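You operate a simulated robot arm through the tools that you are given. There is no shell and no other tool. Be economical: measure what you need, move in short steps, check, and stop when the job is done.

You are at the controls of a simulated robot arm. One attempt, no reset.

Task
Fetch the steel slab and set it on the orange window.
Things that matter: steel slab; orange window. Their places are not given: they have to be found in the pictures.

The check looks at the end state, three seconds after you hand in, the way a careful person would. Anything else that was tipped, shoved, dropped, spilled or broken makes it a failure.

Robot
A 6-joint arm with a two-finger parallel gripper, fixed in place. Base frame: the origin is at the foot of the arm, x ahead of it, y to its left, z up; the work surface is at about z = 760. Readings come in mm, degrees, newtons and seconds.
With the tool pointing down near the work surface it reaches from about 260 to 680 mm from the base axis. Its first joint turns from -66.0 to 66.0 degrees. Payload 2.9 kg.
The tool frame sits at the grasp point between the pads (the TCP): z along the fingers, y along the line on which they close. The tips reach 30 mm beyond it. The gripper opens to 110 mm. The fingers are 20 mm wide and 10 mm thick; the gripper's body (48 by 112 mm) begins 55 mm behind the TCP.
Orientation is that of the tool frame in the base frame, as [roll, pitch, yaw] about the fixed x, y, z axes, in that order (R = Rz(yaw) Ry(pitch) Rx(roll)). With the fingers straight down and closing along the base's y, the tool's x points along the base's -x, its y along +y and its z along -z.

Tools
- The arm moves only by the tool servo_tool. Its argument "increments" is a list that holds one entry, the list of rows, each a list of 7 numbers: the shift along the base's x, y, z in m, then the turn, a rotation vector about the base's x, y, z in degrees, then the closure, from 0 (fully open) to 1 (shut). In form: [[[tx, ty, tz, rx, ry, rz, jaw], ...]]. A call has 1 to 12 rows; each row is the pose to reach, as a shift and turn from the pose commanded when the call began. Rows are played at 5 a second. More than 50 mm and 8.6 degrees between two rows, or a gripper value outside its range, and nothing of the call is played. Where a pose cannot be reached the arm comes as near as it can. A force on the tool above 40 N (or 10 N above the force at the start of the call, whichever is more), or a blocked arm, ends the call early, and 0.2 s more pass. The fingers move at their own pace (about 108 mm/s each) and stop on an object; they squeeze with about 24 N. The grip force told is the motor's: it shows also when the fingers shut on nothing. Time passes only in rows, and 0.2 s behind the last, so rows that repeat a pose let the fingers close. It gives the time, the measured TCP pose, the force on the tool (base axes), the opening and the grip force at its end, in the units of the frame above (readings bear some noise), and new pictures: "pictures" is both (left out), scene, wrist or none.
- Cameras (640 x 400 px; columns grow to the right, rows downward): "scene" is fixed at [84.7, 472.5, 1350.6]; the picture's right is [-0.38, -0.92, 0.00], its down [-0.78, 0.32, -0.54] and it looks along [0.49, -0.21, -0.84] (base axes); focal length 333 px, centre (320, 200). "wrist" rides on the gripper at [-36, 0, -57] in the tool frame; the picture's right is [0.00, -1.00, 0.00], its down [0.97, 0.00, -0.24] and it looks along [0.24, 0.00, 0.97] (tool axes); focal length 218 px, centre (320, 200).
- pixel_to_xyz(camera, pixels): for up to 12 pixels [column, row] of the newest picture of that camera ("zoom" is the newest enlarged one), the place [x, y, z] in the base frame of the surface seen there, good to about 3 mm. No time passes.
- enlarge(camera, box): a new picture of the part [left, top, right, bottom] of that camera's present view, enlarged. No time passes.
- hand_in(): hands the job in; it is judged then, once.

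Work in short steps. Measure before you move; look again where a grasp or a placing could have gone wrong, and mend it. You have 60 turns and 150 pictures in all, those below and enlarged ones among them. Open the gripper and draw the arm clear of the work before you hand the job in, unless the task says otherwise; then end with one line.

The tools are called after "Request:" as name(argument=value, ...) on one line, values as JSON. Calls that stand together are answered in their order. servo_tool: Moves the arm, as the interface text tells. Its arguments: {"type":"object","properties":{"increments":{"type":"array"},"pictures":{"type":"string","enum":["both","scene","wrist","none"]}},"required":["increments"]} The other tools are called the same way: pixel_to_xyz (camera, pixels) gives the place of the surface under pixels of a picture; enlarge (camera, box) takes an enlarged picture of a part of a camera's view; hand_in () hands the job in.

At the start:

```text
time: 0.0
position: [278.4, 350.5, 990.2]
tcp_rot: [-180.0, 0.0, 179.9]
ft_force: [0.2, 0.1, -0.3]
gripper_width: 109.9
gripper_force: 0.0
```

scene: 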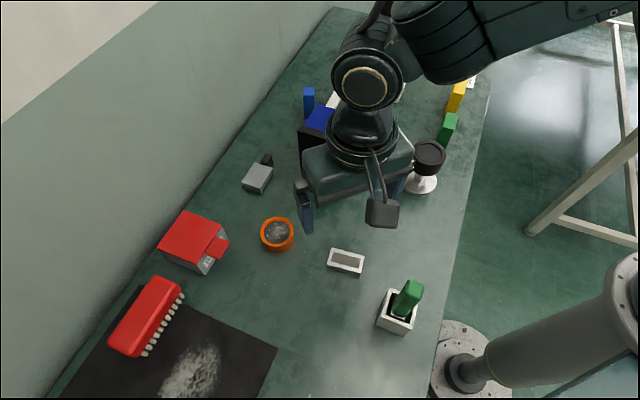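
wrist: 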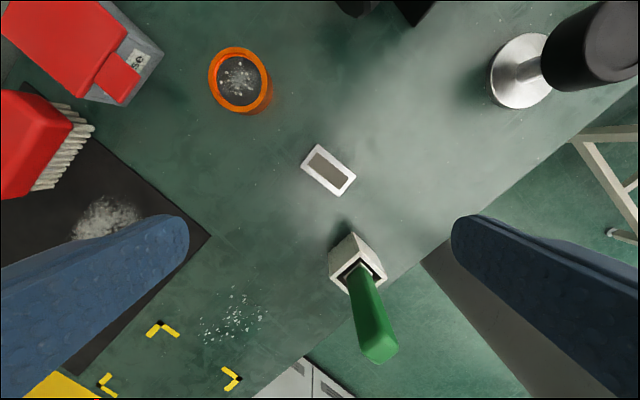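

The scene shows a grey block near (257,178), a white-framed plate at (346,261) and an orange ring at (277,234). I'll enlarge both regions to identify them.

Request:
enlarge(camera="scene", box=[150, 130, 390, 280])

Request:
enlarge(camera="scene", box=[280, 50, 500, 200])

Request:
enlarge(camera="wrist", box=[180, 20, 420, 220])

```text
2.67 times, centred on (270, 205) of scene
```

zoom: 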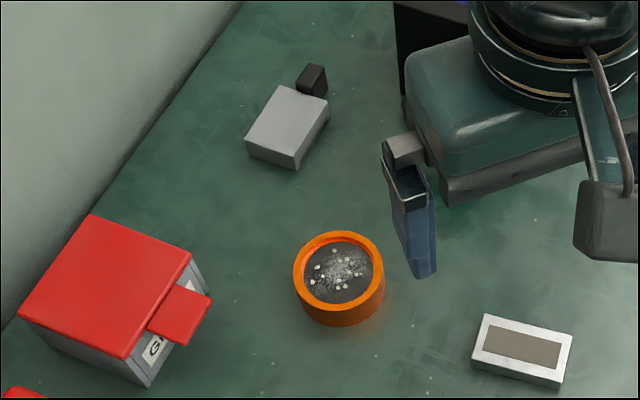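

```text
2.67 times, centred on (390, 125) of scene
```

zoom: 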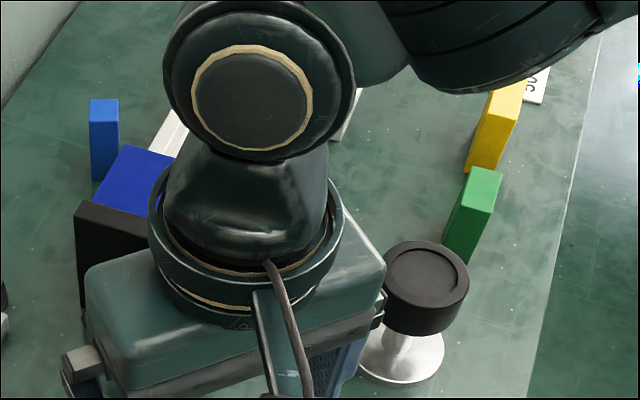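

```text
2.00 times, centred on (300, 120) of wrist
```

zoom: 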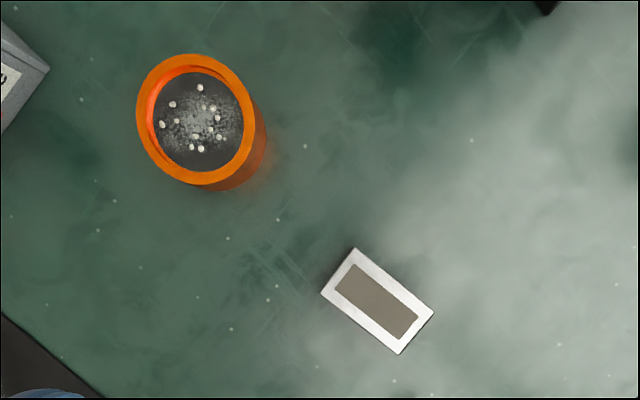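

The grey block at scene (257,178) may be the slab, but nothing orange and window-like shows yet; the arm hides the middle of the table. I'll move the arm at height over to the right/ahead to look.

Request:
servo_tool(increments=[[[0.02, -0.035, 0.01, 0, 0, 0, 0], [0.04, -0.07, 0.02, 0, 0, 0, 0], [0.06, -0.105, 0.03, 0, 0, 0, 0], [0.08, -0.14, 0.04, 0, 0, 0, 0], [0.1, -0.175, 0.04, 0, 0, 0, 0], [0.11, -0.21, 0.04, 0, 0, 0, 0], [0.12, -0.245, 0.04, 0, 0, 0, 0], [0.13, -0.28, 0.04, 0, 0, 0, 0], [0.13, -0.32, 0.04, 0, 0, 0, 0], [0.13, -0.36, 0.04, 0, 0, 0, 0], [0.13, -0.36, 0.04, 0, 0, 0, 0]]])

```text
time: 2.4
position: [408.5, -9.2, 1030.3]
tcp_rot: [180.0, 0.1, 180.0]
ft_force: [0.0, -0.6, 0.7]
gripper_width: 110.1
gripper_force: 0.0
```

scene: 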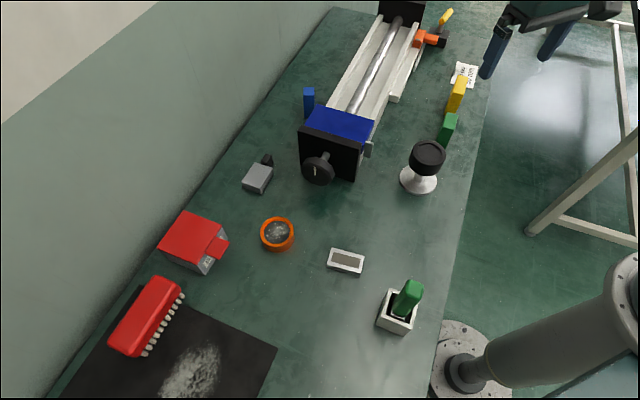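
wrist: 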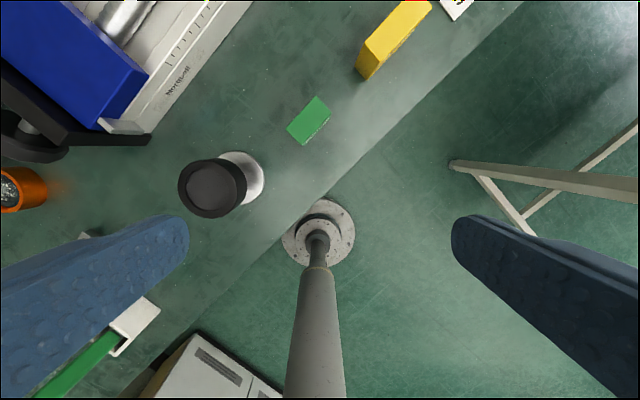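

The table also has a bench vise and small blocks; the first wrist picture showed yellow corner marks around (165,330)–(230,378), outside the scene camera's view. I'll enlarge the far end and then swing the wrist camera back to look at the near-left region.

Request:
enlarge(camera="scene", box=[380, 0, 500, 75])

Request:
servo_tool(increments=[[[0, 0.045, 0.0, 0, 0, 0, 0], [0, 0.09, 0, 0, 0, 0, 0], [-0.01, 0.135, 0.0, 0, 0, 0, 0], [-0.02, 0.18, 0.0, 0, 0, 0, 0], [-0.04, 0.22, 0.0, 0, 0, 0, 0], [-0.06, 0.26, 0.0, 0, 0, 0, 0], [-0.08, 0.3, 0.0, 0, 0, 0, 0], [-0.1, 0.34, 0.0, 0, 0, 0, 0], [-0.12, 0.38, 0, 0, 0, 0, 0], [-0.14, 0.42, 0.0, 0, 0, 0, 0], [-0.16, 0.46, 0.0, 0, 0, 0, 0], [-0.16, 0.46, 0.0, 0, 0, 0, 0]]], pictures="wrist")

```text
5.33 times, centred on (440, 38) of scene
```

zoom: 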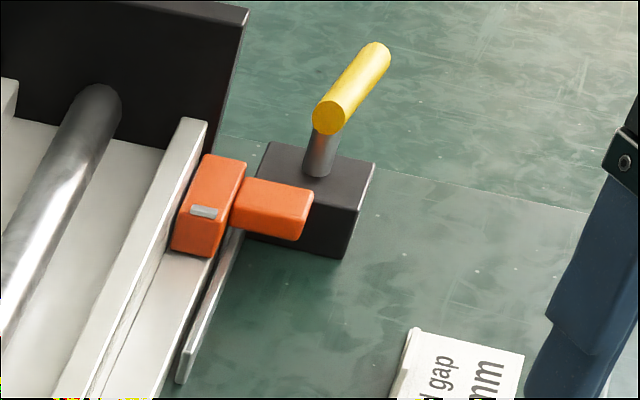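

```text
time: 5.0
position: [246.7, 451.6, 1031.9]
tcp_rot: [179.9, 0.0, -180.0]
ft_force: [1.0, -0.3, 0.4]
gripper_width: 110.1
gripper_force: 0.1
```

wrist: 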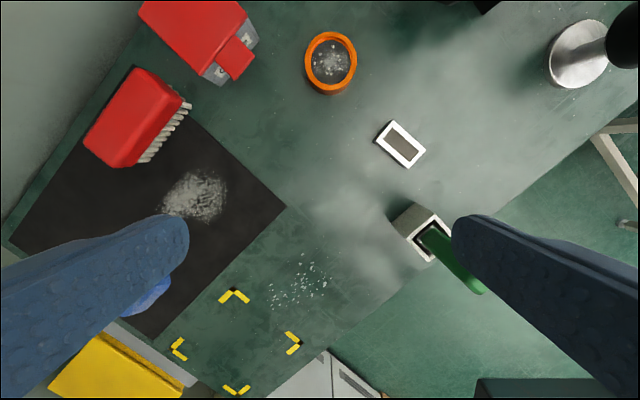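

The corner brackets are around (180–295, 295–390) in the wrist picture and look yellow. I'll enlarge them and the items further up.

Request:
enlarge(camera="wrist", box=[120, 250, 360, 400])

Request:
enlarge(camera="wrist", box=[280, 0, 480, 125])

Request:
enlarge(camera="scene", box=[280, 0, 500, 140])

```text
2.67 times, centred on (240, 325) of wrist
```

zoom: 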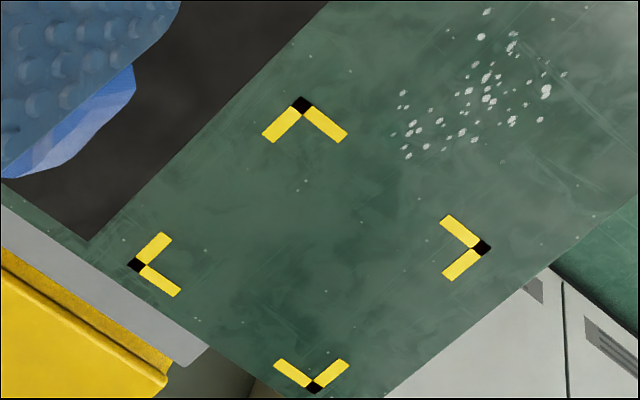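

```text
3.20 times, centred on (380, 62) of wrist
```

zoom: 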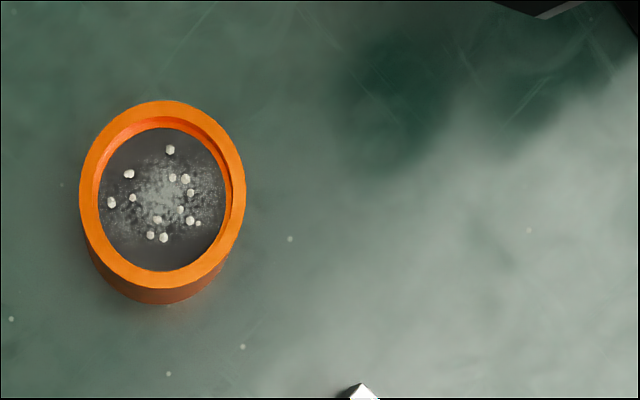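

```text
2.86 times, centred on (390, 70) of scene
```

zoom: 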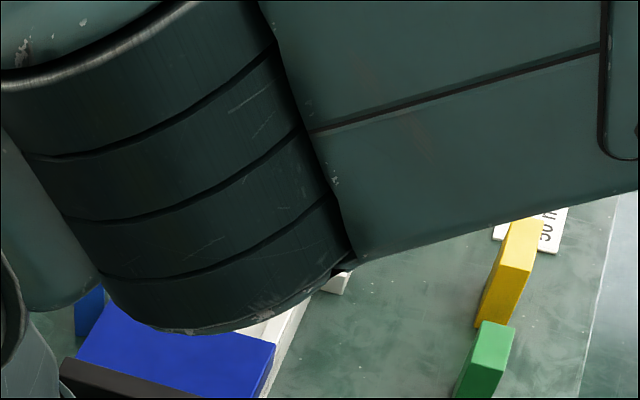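

No orange window is certain yet besides the orange ring. I'll measure key points: in the scene grey block (257,178), ring rim (277,222) and centre (277,234), framed plate (346,261), and bracket corners in the wrist view.

Request:
pixel_to_xyz(camera="wrist", pixels=[[331, 62], [331, 34], [331, 91], [307, 60], [356, 60], [400, 145], [392, 122], [424, 151], [233, 290], [301, 343], [171, 349], [238, 394]])

Request:
enlarge(camera="scene", box=[100, 100, 500, 350])

```text
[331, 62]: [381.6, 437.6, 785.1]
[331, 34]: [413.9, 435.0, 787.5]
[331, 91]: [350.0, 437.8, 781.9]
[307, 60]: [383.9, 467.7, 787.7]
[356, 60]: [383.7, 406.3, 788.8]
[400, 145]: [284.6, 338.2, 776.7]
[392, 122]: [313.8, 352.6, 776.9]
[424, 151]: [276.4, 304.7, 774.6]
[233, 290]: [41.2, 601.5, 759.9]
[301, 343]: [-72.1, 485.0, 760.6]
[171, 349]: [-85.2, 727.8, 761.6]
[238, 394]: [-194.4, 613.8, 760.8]
```

```text
1.60 times, centred on (300, 225) of scene
```

zoom: 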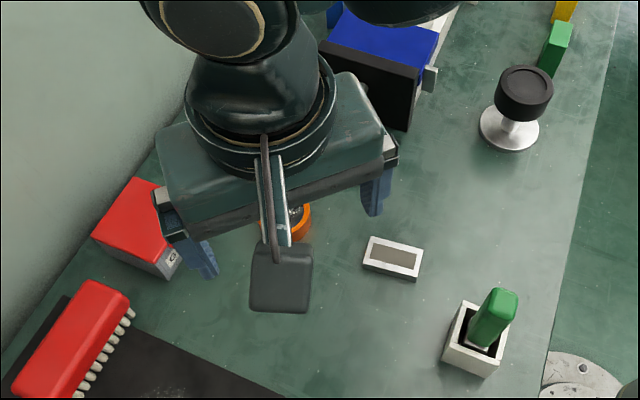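

The brackets lie at x<50, out of reach, and are yellow, so not the target. I'll survey the far part of the table around the vise with the wrist camera before deciding.

Request:
servo_tool(increments=[[[0.025, -0.035, 0, 0, 0, 0, 0], [0.05, -0.07, 0, 0, 0, 0, 0], [0.075, -0.105, 0, 0, 0, 0, 0], [0.1, -0.14, 0, 0, 0, 0, 0], [0.125, -0.175, 0, 0, 0, 0, 0], [0.15, -0.21, 0, 0, 0, 0, 0], [0.175, -0.245, 0, 0, 0, 0, 0], [0.2, -0.28, 0, 0, -4, 0, 0], [0.22, -0.3, 0, 0, -12, 0, 0], [0.24, -0.32, 0, 0, -18, 0, 0], [0.25, -0.32, 0, 0, -25, 0, 0], [0.25, -0.32, 0, 0, -25, 0, 0]]], pictures="both")

```text
time: 7.6
position: [498.2, 129.6, 1031.6]
tcp_rot: [-179.9, 25.2, -180.0]
ft_force: [-0.7, 0.2, 0.4]
gripper_width: 110.2
gripper_force: 0.0
```

scene: 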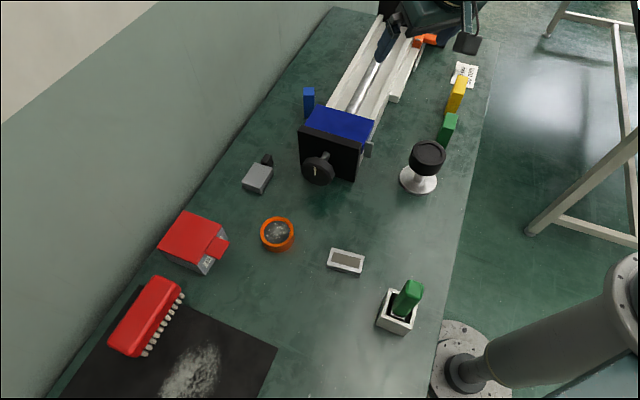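
wrist: 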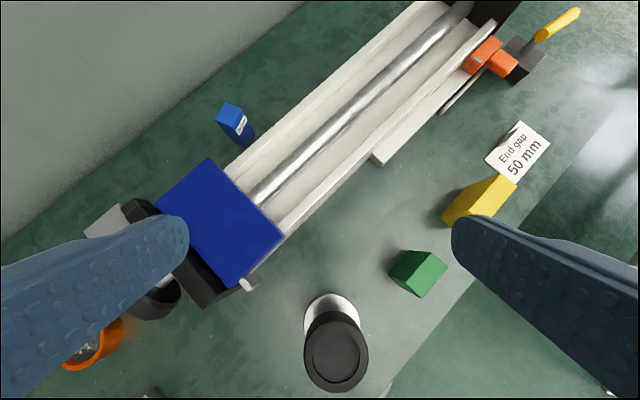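

Nothing else orange except the small stop at the rail's end, so the ring is the candidate. I'll look closely at the two slab candidates and the ring.

Request:
enlarge(camera="scene", box=[230, 140, 294, 200])

Request:
enlarge(camera="scene", box=[250, 205, 380, 285])

Request:
pixel_to_xyz(camera="scene", pixels=[[258, 175], [243, 184], [263, 189], [272, 170], [253, 164], [266, 156], [242, 188], [264, 195], [345, 262], [277, 235], [318, 172], [278, 245]])

```text
6.67 times, centred on (262, 170) of scene
```

zoom: 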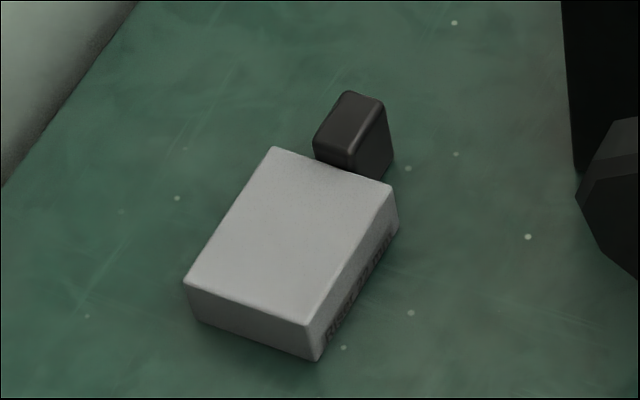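

```text
4.92 times, centred on (315, 245) of scene
```

zoom: 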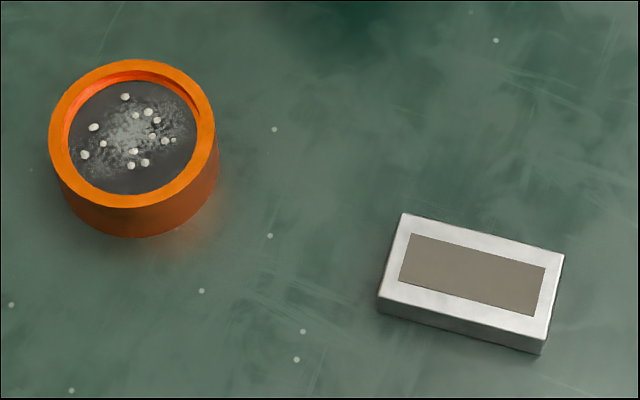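

```text
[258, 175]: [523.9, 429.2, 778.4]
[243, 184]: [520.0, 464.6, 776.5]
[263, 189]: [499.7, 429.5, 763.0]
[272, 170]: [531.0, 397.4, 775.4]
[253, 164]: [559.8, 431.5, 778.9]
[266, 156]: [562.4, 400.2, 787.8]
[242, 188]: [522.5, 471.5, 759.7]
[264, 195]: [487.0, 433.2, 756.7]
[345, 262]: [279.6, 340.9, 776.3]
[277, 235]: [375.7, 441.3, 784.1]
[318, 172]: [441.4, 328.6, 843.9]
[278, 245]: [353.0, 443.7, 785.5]
```

The grey block has lettering on its side; I need to read it to tell which is the steel slab. I'll bring the wrist camera to look at that side from the right, staying well above the vise knob (z≈845).

Request:
servo_tool(increments=[[[-0.02, 0.03, 0, 6, 0, 0, 0], [-0.04, 0.06, 0, 12, 0, 0, 0], [-0.05, 0.09, 0, 18, 0, 0, 0], [-0.06, 0.12, -0.02, 24, 0, 0, 0], [-0.07, 0.14, -0.03, 30, 0, 0, 0], [-0.08, 0.15, -0.05, 30, 0, 0, 0], [-0.08, 0.15, -0.05, 30, 0, 0, 0]]], pictures="wrist")

```text
time: 9.2
position: [417.5, 281.5, 980.6]
tcp_rot: [147.4, 21.4, 166.7]
ft_force: [0.4, 0.1, 0.2]
gripper_width: 110.0
gripper_force: 0.0
```

wrist: 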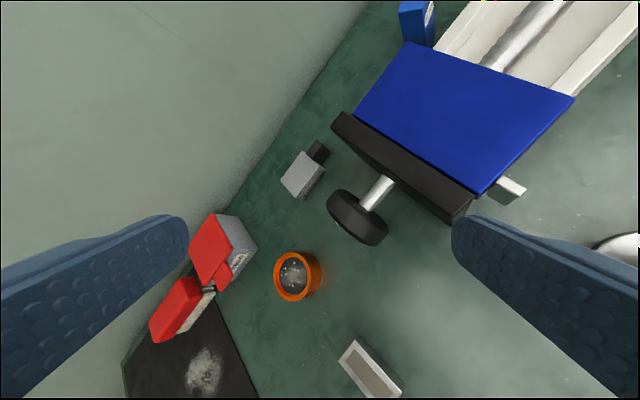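

The block is at (303,175) and the red-lidded box label near (240,260); I'll enlarge these to read.

Request:
enlarge(camera="wrist", box=[270, 130, 340, 210])

Request:
enlarge(camera="wrist", box=[180, 200, 330, 310])

Request:
enlarge(camera="scene", box=[150, 200, 240, 280])

```text
5.00 times, centred on (305, 170) of wrist
```

zoom: 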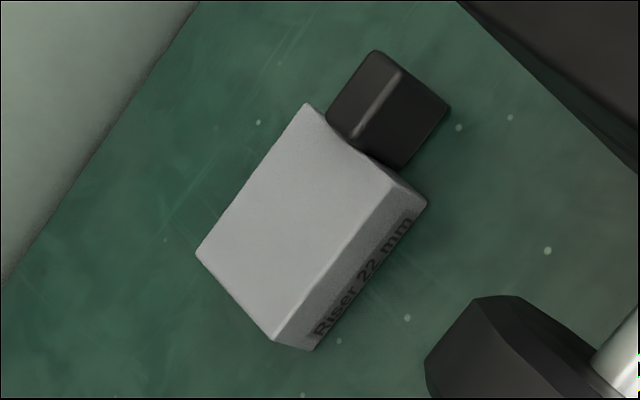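

```text
3.64 times, centred on (255, 255) of wrist
```

zoom: 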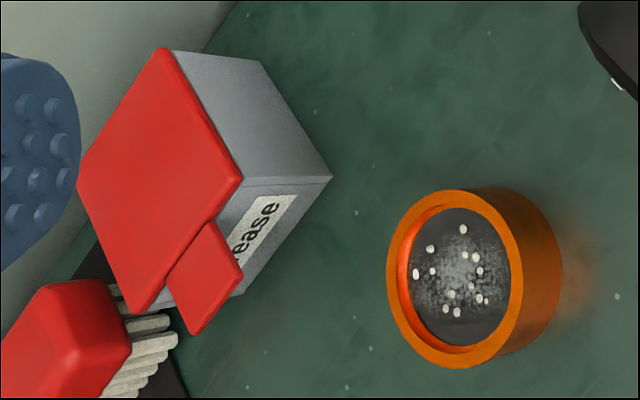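

```text
5.00 times, centred on (195, 240) of scene
```

zoom: 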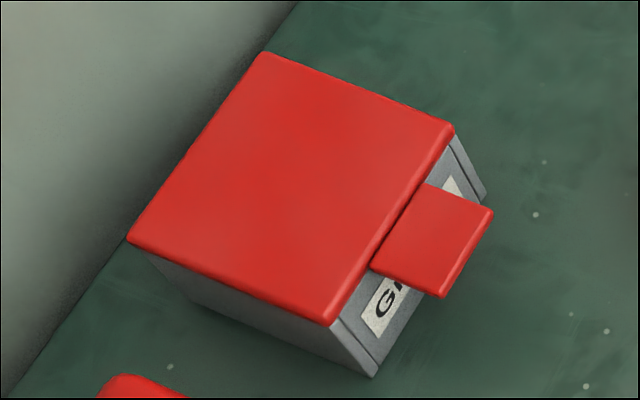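

The grey block reads "Riser 22 mm", so it isn't the slab. The bright metal plate at about (282,340) is the steel slab, and the orange-rimmed dark disc at about (383,437), rim z≈788, is the window. I'll level the tool again while moving above the slab.

Request:
servo_tool(increments=[[[-0.02, 0.005, 0, -6, 0, 0, 0], [-0.04, 0.01, 0, -12, 0, 0, 0], [-0.06, 0.015, 0, -18, 0, 0, 0], [-0.08, 0.02, 0, -24, 0, 0, 0], [-0.1, 0.03, 0, -30, 0, 0, 0]]], pictures="none")

Request:
servo_tool(increments=[[[0, 0.005, 0, 0, 7, 0, 0], [0, 0.01, 0, 0, 14, 0, 0], [0, 0.015, 0, 0, 20, 0, 0], [0, 0.02, 0, 0, 25, 0, 0]]], pictures="none")

Request:
servo_tool(increments=[[[-0.01, 0, 0, 0, 0, 8, 0], [-0.02, 0, -0.01, 0, 0, 16, 0], [-0.03, 0, -0.02, 0, 0, 24, 0], [-0.035, 0.01, -0.03, 0, 0, 32, 0], [-0.035, 0.01, -0.04, 0, 0, 40, 0], [-0.035, 0.01, -0.04, 0, 0, 46, 0], [-0.035, 0.01, -0.04, 0, 0, 51, 0], [-0.035, 0.01, -0.04, 0, 0, 51, 0]]], pictures="both")

```text
time: 10.4
position: [317.5, 309.7, 980.4]
tcp_rot: [-179.9, 25.1, -180.0]
ft_force: [0.1, 0.5, -0.8]
gripper_width: 109.9
gripper_force: 0.1
```

```text
time: 11.4
position: [318.0, 329.3, 979.5]
tcp_rot: [-179.9, -0.1, -179.9]
ft_force: [0.1, -0.6, 0.2]
gripper_width: 109.9
gripper_force: 0.1
```

```text
time: 13.2
position: [282.8, 340.8, 939.7]
tcp_rot: [-179.9, 0.0, -128.9]
ft_force: [0.4, 0.1, -0.1]
gripper_width: 110.1
gripper_force: 0.1
```

scene: 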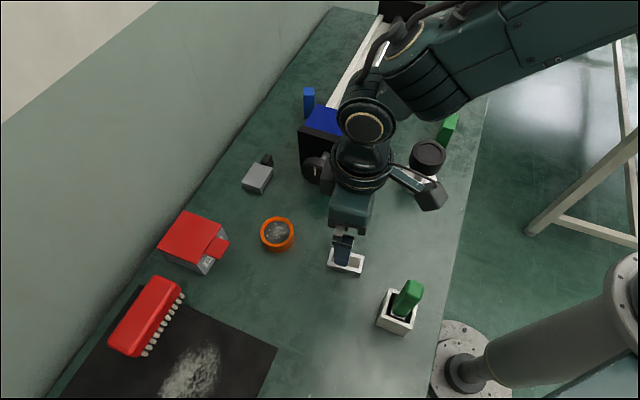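
wrist: 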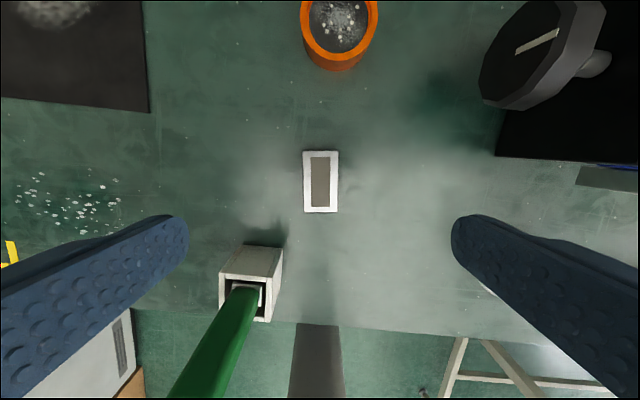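

The slab now appears almost upright at (320,181) in the wrist picture. I'll measure its corners, the brush's handle (height clearance), and the ring.

Request:
enlarge(camera="wrist", box=[260, 131, 380, 231])

Request:
pixel_to_xyz(camera="wrist", pixels=[[304, 152], [337, 152], [337, 211], [304, 212], [320, 182], [245, 290], [215, 345], [250, 252], [320, 140], [255, 310]])

Request:
pixel_to_xyz(camera="scene", pixels=[[413, 284], [405, 300], [277, 218], [262, 233], [292, 233], [277, 235], [277, 247], [385, 295], [400, 332]])

```text
4.00 times, centred on (320, 181) of wrist
```

zoom: 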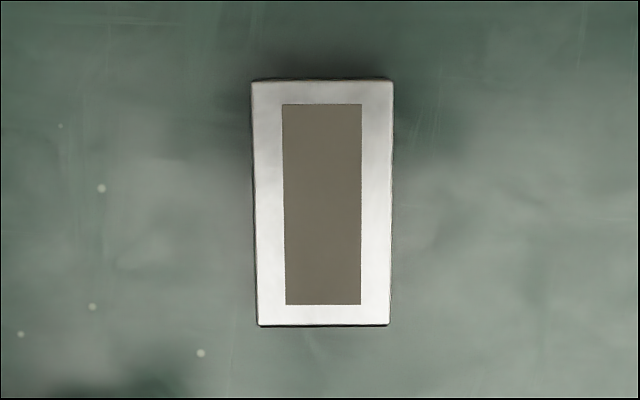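

```text
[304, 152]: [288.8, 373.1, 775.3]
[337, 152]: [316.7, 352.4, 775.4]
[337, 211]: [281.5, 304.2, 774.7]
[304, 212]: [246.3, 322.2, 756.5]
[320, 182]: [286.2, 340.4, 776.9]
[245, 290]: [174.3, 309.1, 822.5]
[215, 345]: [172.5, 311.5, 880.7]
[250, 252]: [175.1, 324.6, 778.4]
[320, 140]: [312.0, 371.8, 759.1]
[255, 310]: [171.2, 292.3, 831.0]
```

```text
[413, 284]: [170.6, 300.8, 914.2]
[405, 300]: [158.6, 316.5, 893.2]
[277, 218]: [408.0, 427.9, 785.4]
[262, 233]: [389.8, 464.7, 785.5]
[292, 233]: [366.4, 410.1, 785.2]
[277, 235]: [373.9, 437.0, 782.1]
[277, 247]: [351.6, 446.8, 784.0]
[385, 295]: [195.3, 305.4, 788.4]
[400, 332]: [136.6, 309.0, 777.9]
```

Slab centre ≈ (284,340), 60×35 mm, top 776, aligned with the jaws already. The green brush handle (top ~z 915 at (171,301)) is ~120 mm away. I'll descend 95 mm and check clearance.

Request:
servo_tool(increments=[[[0.001, -0.0007, -0.03, 0, 0, 0, 0.2], [0.001, -0.0007, -0.06, 0, 0, 0, 0.2], [0.001, -0.0007, -0.095, 0, 0, 0, 0.2], [0.001, -0.0007, -0.095, 0, 0, 0, 0.2]]], pictures="both")

```text
time: 14.2
position: [283.6, 339.3, 844.9]
tcp_rot: [-180.0, 0.0, -129.1]
ft_force: [-0.3, -0.5, -0.3]
gripper_width: 87.9
gripper_force: 0.1
```

scene: 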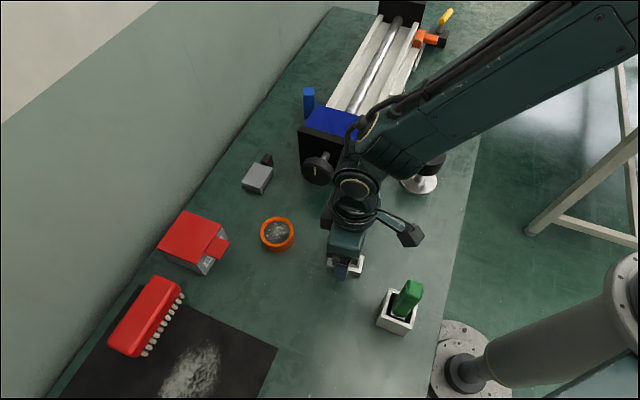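
wrist: 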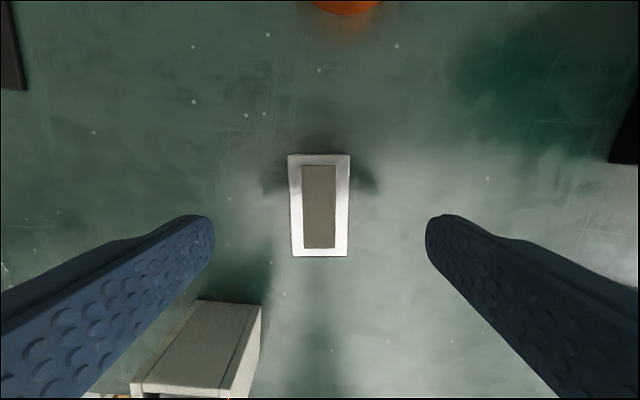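

The slab is centred between the fingers (cols 289–350, rows 155–257) and everything is clear. I'll descend to z≈795 and close.

Request:
servo_tool(increments=[[[0, 0, -0.025, 0, 0, 0, 0.2], [0, 0, -0.049, 0, 0, 0, 0.2], [0, 0, -0.049, 0, 0, 0, 0.2], [0, 0, -0.049, 0, 0, 0, 0.6], [0, 0, -0.049, 0, 0, 0, 0.9], [0, 0, -0.049, 0, 0, 0, 0.9], [0, 0, -0.049, 0, 0, 0, 0.9]]], pictures="wrist")

```text
time: 15.8
position: [284.0, 339.8, 794.3]
tcp_rot: [-179.9, 0.0, -128.9]
ft_force: [-0.1, 0.7, 0.0]
gripper_width: 35.7
gripper_force: 23.9
```

wrist: 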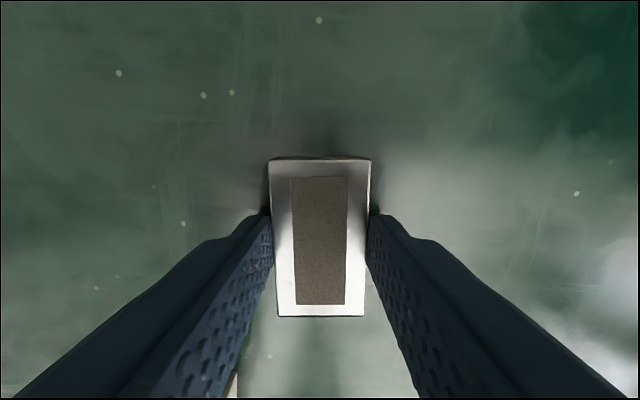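

Gripped at 35.7 mm with 24 N, and the slab is centred. I'll lift it straight up about 90 mm and check.

Request:
servo_tool(increments=[[[0, 0, 0.01, 0, 0, 0, 0.9], [0, 0, 0.03, 0, 0, 0, 0.9], [0, 0, 0.06, 0, 0, 0, 0.9], [0, 0, 0.09, 0, 0, 0, 0.9], [0, 0, 0.09, 0, 0, 0, 0.9]]], pictures="both")

```text
time: 17.0
position: [282.6, 339.4, 885.0]
tcp_rot: [180.0, -0.1, -129.0]
ft_force: [-0.6, -0.6, -3.3]
gripper_width: 35.3
gripper_force: 24.1
```

scene: 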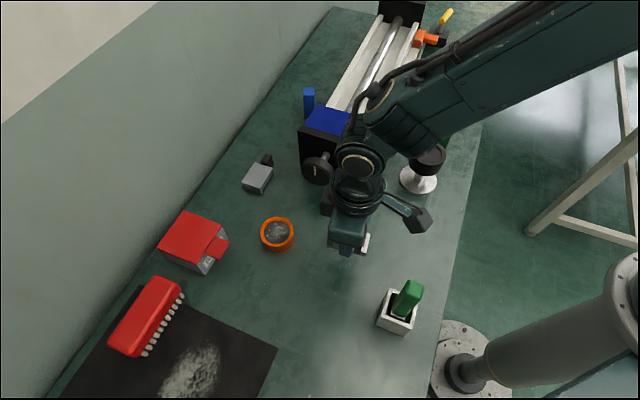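
wrist: 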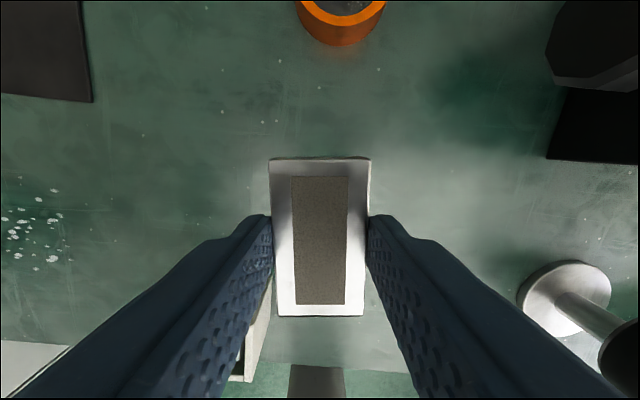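

The slab is held (about 3 N). I'll move partway toward the ring so that the wrist camera sees all of it, and measure its rim.

Request:
servo_tool(increments=[[[0.02, 0.02, 0.01, 0, 0, 0, 0.9], [0.04, 0.04, 0.02, 0, 0, 0, 0.9], [0.04, 0.04, 0.02, 0, 0, 0, 0.9]]], pictures="both")

```text
time: 17.8
position: [324.1, 378.9, 905.0]
tcp_rot: [179.9, 0.0, -129.0]
ft_force: [-0.1, -0.7, -2.4]
gripper_width: 35.5
gripper_force: 23.6
```

scene: 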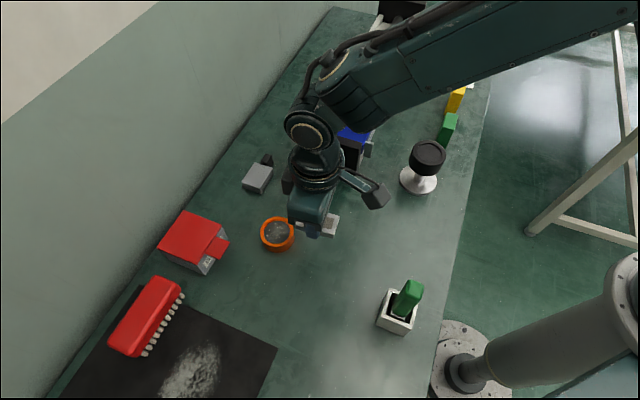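
wrist: 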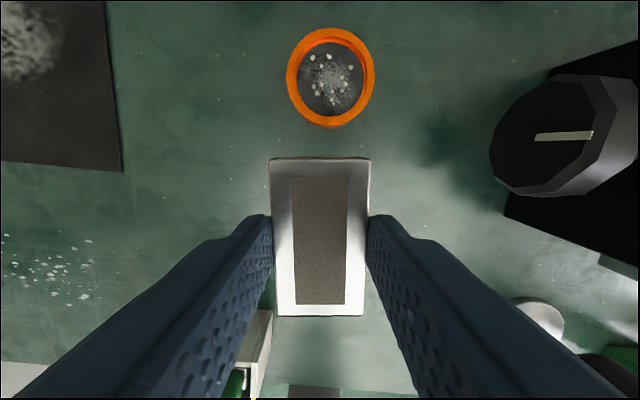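

The ring is fully visible at (331,77). I'll enlarge it and measure rim points plus the grains.

Request:
enlarge(camera="wrist", box=[271, 20, 391, 140])

Request:
pixel_to_xyz(camera="wrist", pixels=[[331, 32], [291, 72], [371, 72], [331, 117], [303, 41], [359, 41], [301, 104], [361, 104], [331, 75], [316, 80], [345, 85]])

Request:
pixel_to_xyz(camera="scene", pixels=[[195, 235], [220, 247], [228, 240], [205, 272], [273, 238], [283, 232], [245, 110]])

```text
3.33 times, centred on (331, 80) of wrist
```

zoom: 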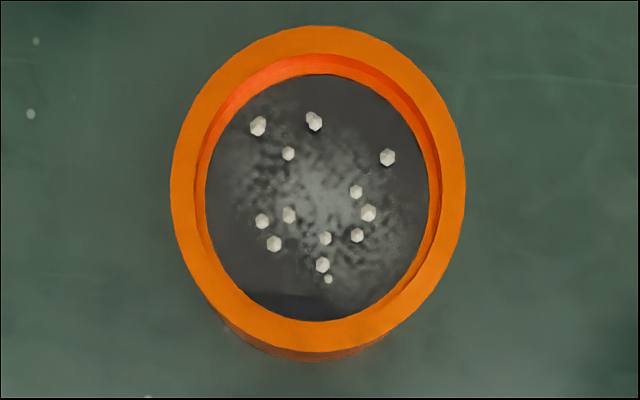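

```text
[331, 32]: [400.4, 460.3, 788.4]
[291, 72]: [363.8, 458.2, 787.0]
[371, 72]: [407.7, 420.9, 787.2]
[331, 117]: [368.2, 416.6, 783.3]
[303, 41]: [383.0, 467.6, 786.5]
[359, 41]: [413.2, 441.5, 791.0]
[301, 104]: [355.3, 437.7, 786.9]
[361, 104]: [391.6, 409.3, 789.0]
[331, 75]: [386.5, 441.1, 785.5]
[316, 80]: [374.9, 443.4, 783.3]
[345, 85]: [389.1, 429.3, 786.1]
```

```text
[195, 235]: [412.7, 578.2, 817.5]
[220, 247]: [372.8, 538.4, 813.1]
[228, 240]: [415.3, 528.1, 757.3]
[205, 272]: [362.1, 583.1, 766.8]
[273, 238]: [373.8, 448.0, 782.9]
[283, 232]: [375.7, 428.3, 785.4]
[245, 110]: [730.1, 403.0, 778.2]
```

Ring centre works out to about (383,439), rim z≈788, outer diameter 63; the grains lie below the rim, which the 60 mm slab will bridge. I'll move above it and lower to about 10 mm over the rim.

Request:
servo_tool(increments=[[[0.02, 0.02, 0, 0, 0, 0, 0.9], [0.04, 0.04, 0, 0, 0, 0, 0.9], [0.059, 0.06, 0, 0, 0, 0, 0.9], [0.059, 0.06, -0.03, 0, 0, 0, 0.9], [0.059, 0.06, -0.055, 0, 0, 0, 0.9], [0.059, 0.06, -0.072, 0, 0, 0, 0.9], [0.059, 0.06, -0.072, 0, 0, 0, 0.9]]], pictures="both")

Request:
enlarge(camera="scene", box=[220, 180, 340, 280])

Request:
enlarge(camera="wrist", box=[240, 120, 400, 340])

```text
time: 19.4
position: [381.5, 439.7, 834.5]
tcp_rot: [180.0, 0.0, -129.0]
ft_force: [1.2, -0.2, -2.5]
gripper_width: 35.6
gripper_force: 24.2
```

scene: 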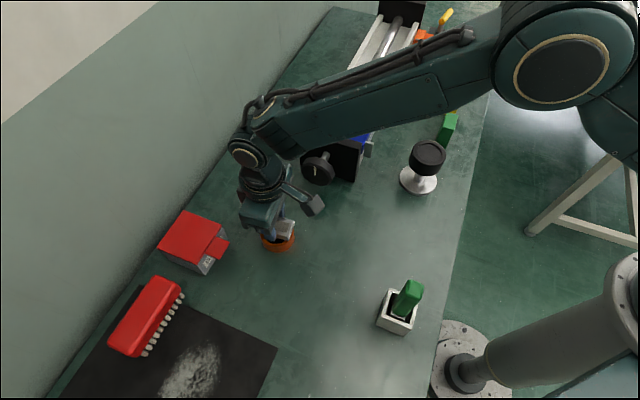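
wrist: 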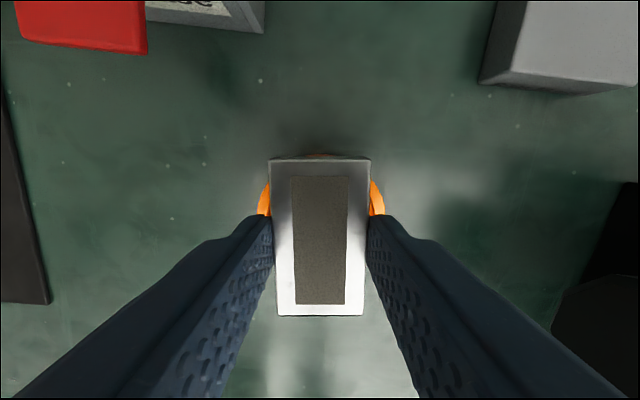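

```text
4.00 times, centred on (280, 230) of scene
```

zoom: 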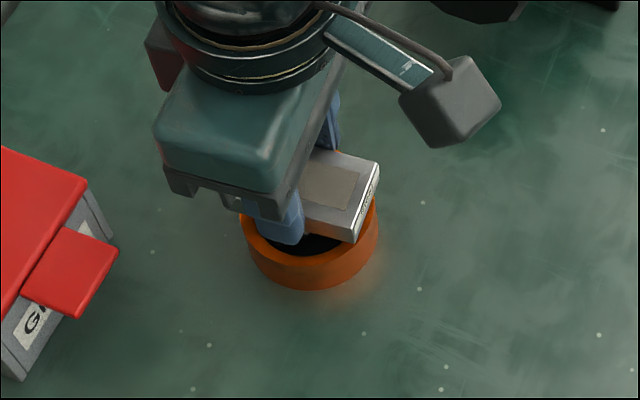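

```text
1.82 times, centred on (320, 230) of wrist
```

zoom: 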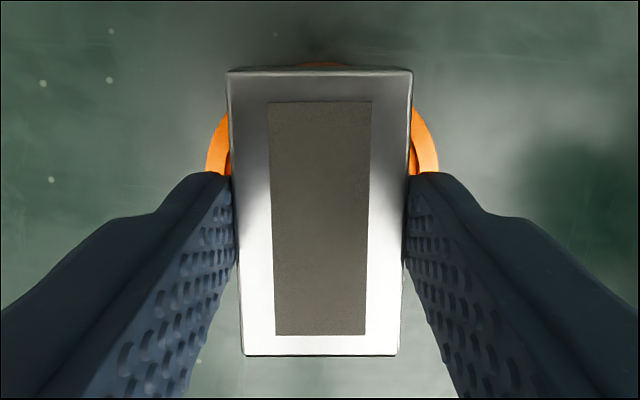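

Slab hovers centred laterally over the ring. There seems to be lettering on the slab's side near scene (312,235); I'll read it before lowering.

Request:
enlarge(camera="scene", box=[285, 212, 325, 247])

Request:
pixel_to_xyz(camera="scene", pixels=[[309, 238], [314, 221], [296, 218]])

```text
11.43 times, centred on (305, 230) of scene
```

zoom: 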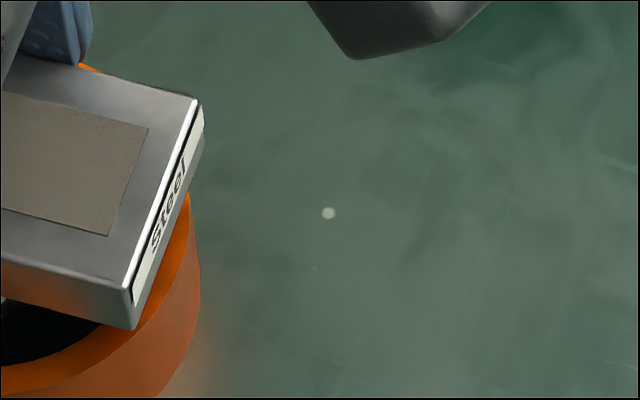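

```text
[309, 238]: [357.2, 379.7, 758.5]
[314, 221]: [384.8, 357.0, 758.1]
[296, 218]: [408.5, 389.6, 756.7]
```

It reads "Steel" — right object. The rim shows evenly either side (zoom 205 and 440) and its far edge computes to within 1 mm of centred, so I lower gently about 13 mm while watching the force.

Request:
servo_tool(increments=[[[0, 0, -0.005, 0, 0, 0, 0.9], [0, 0, -0.009, 0, 0, 0, 0.9], [0, 0, -0.0115, 0, 0, 0, 0.9], [0, 0, -0.0115, 0, 0, 0, 0.9]]], pictures="none")

```text
time: 20.4
position: [382.0, 439.2, 821.6]
tcp_rot: [-180.0, 0.1, -129.0]
ft_force: [0.0, 1.5, -2.4]
gripper_width: 35.6
gripper_force: 23.7
```

No contact yet at z 821.6 (force still −2.4 N, the slab's weight). I'll go down in 0.7 mm steps.

Request:
servo_tool(increments=[[[0, 0, -0.0007, 0, 0, 0, 0.9], [0, 0, -0.0014, 0, 0, 0, 0.9], [0, 0, -0.0014, 0, 0, 0, 0.9]]], pictures="none")

Request:
enlarge(camera="scene", box=[250, 205, 310, 260])

```text
time: 21.2
position: [381.6, 439.4, 821.7]
tcp_rot: [180.0, 0.0, -129.0]
ft_force: [-0.6, 0.4, -3.3]
gripper_width: 35.9
gripper_force: 24.1
```

```text
7.27 times, centred on (280, 232) of scene
```

zoom: 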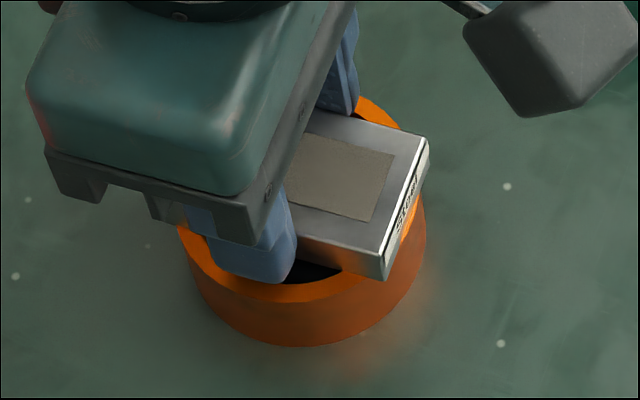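

Still a free hang (−3.3 N) though nearly touching in the picture. A few more small steps down.

Request:
servo_tool(increments=[[[0, 0, -0.0008, 0, 0, 0, 0.9], [0, 0, -0.0016, 0, 0, 0, 0.9], [0, 0, -0.0016, 0, 0, 0, 0.9]]], pictures="none")

Request:
servo_tool(increments=[[[0, 0, -0.0005, 0, 0, 0, 0.9], [0, 0, -0.001, 0, 0, 0, 0.9], [0, 0, -0.001, 0, 0, 0, 0.9]]], pictures="none")

```text
time: 22.0
position: [382.8, 439.1, 819.4]
tcp_rot: [179.9, 0.0, -129.0]
ft_force: [0.8, 0.1, -2.8]
gripper_width: 35.7
gripper_force: 24.0
```

```text
time: 22.8
position: [382.6, 438.1, 818.8]
tcp_rot: [179.9, 0.0, -129.0]
ft_force: [0.1, 0.3, -3.0]
gripper_width: 35.6
gripper_force: 23.4
```

Still no contact at ~818; scene readings of the rim were ~785, so some more room is plausible. I'll look at both views.

Request:
servo_tool(increments=[[[0, 0, -0.0005, 0, 0, 0, 0.9], [0, 0, -0.001, 0, 0, 0, 0.9], [0, 0, -0.001, 0, 0, 0, 0.9]]], pictures="wrist")

Request:
enlarge(camera="scene", box=[260, 215, 304, 255])

```text
time: 23.6
position: [382.1, 440.7, 818.9]
tcp_rot: [-179.9, 0.0, -129.0]
ft_force: [-0.2, -3.0, 4.9]
gripper_width: 35.5
gripper_force: 23.8
```

wrist: 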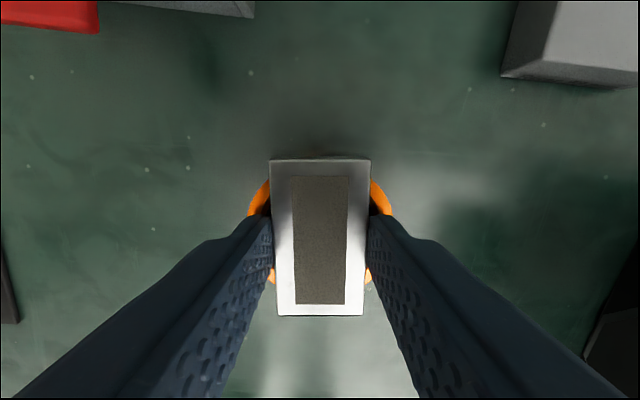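

```text
10.00 times, centred on (282, 235) of scene
```

zoom: 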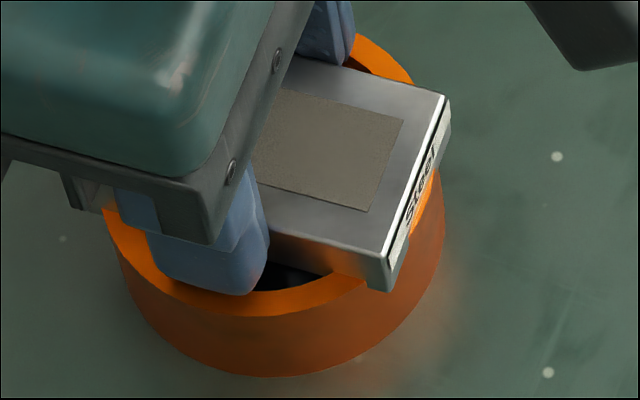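

Contact: the force flipped to +4.9 N and the slab sits on the rim. I'll open the fingers modestly, then look.

Request:
servo_tool(increments=[[[0, 0, 0.0005, 0, 0, 0, 0.64], [0, 0, 0.0005, 0, 0, 0, 0.55], [0, 0, 0.0005, 0, 0, 0, 0.5], [0, 0, 0.0005, 0, 0, 0, 0.5]]], pictures="wrist")

```text
time: 24.6
position: [381.9, 438.7, 818.4]
tcp_rot: [180.0, 0.1, -129.0]
ft_force: [-0.5, 0.8, -0.7]
gripper_width: 55.0
gripper_force: 0.0
```

wrist: 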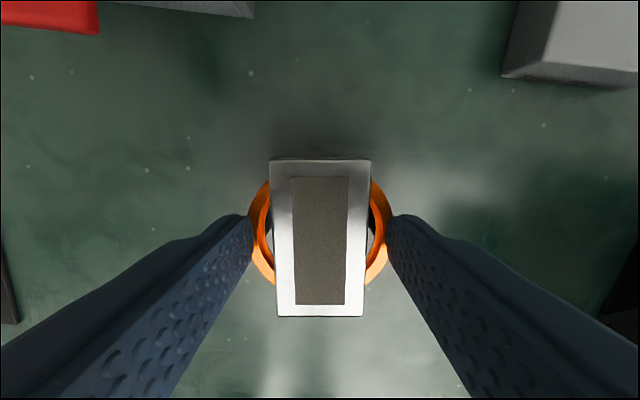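

The slab stayed put, centred on the ring. I'll rise straight up and then draw back toward clear space.

Request:
servo_tool(increments=[[[0, 0, 0.02, 0, 0, 0, 0.5], [0, 0, 0.05, 0, 0, 0, 0.5], [0, 0, 0.09, 0, 0, 0, 0.4], [0, 0, 0.13, 0, 0, 0, 0.2], [-0.02, -0.03, 0.16, 0, 0, 0, 0], [-0.05, -0.06, 0.18, 0, 0, 0, 0], [-0.07, -0.09, 0.18, 0, 0, 0, 0], [-0.09, -0.12, 0.18, 0, 0, 0, 0], [-0.09, -0.12, 0.18, 0, 0, 0, 0]]], pictures="both")

Request:
enlarge(camera="scene", box=[240, 200, 320, 260])

```text
time: 26.6
position: [291.8, 318.0, 995.9]
tcp_rot: [-180.0, 0.0, -129.0]
ft_force: [0.5, -0.8, -0.1]
gripper_width: 110.0
gripper_force: 0.1
```

scene: 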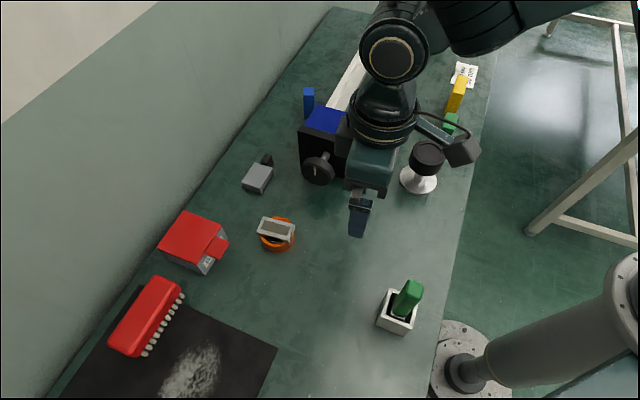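
wrist: 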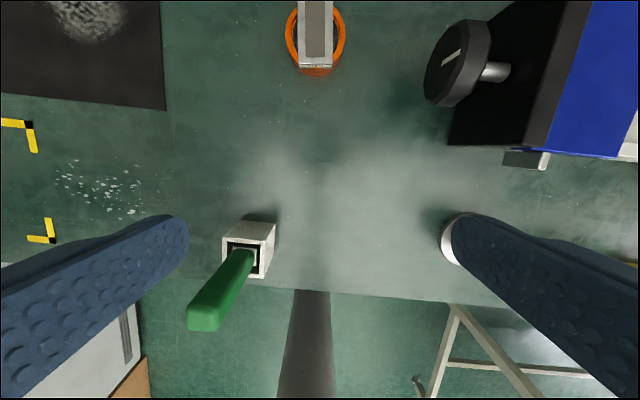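

```text
6.67 times, centred on (280, 230) of scene
```

zoom: 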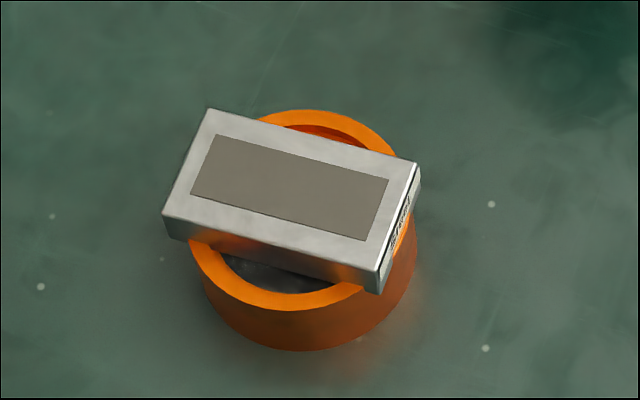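

The slab rests level and centred across the orange rim, the gripper is open and clear, and nothing else has moved. I'm handing in.

Request:
hand_in()

```text
The job is handed in.
```

The steel slab (its side is marked "Steel") is resting centred across the rim of the orange window, and I handed the job in with the gripper open and the arm clear. I took the orange-rimmed round disc to be the window, and I left the grains already inside it in place.
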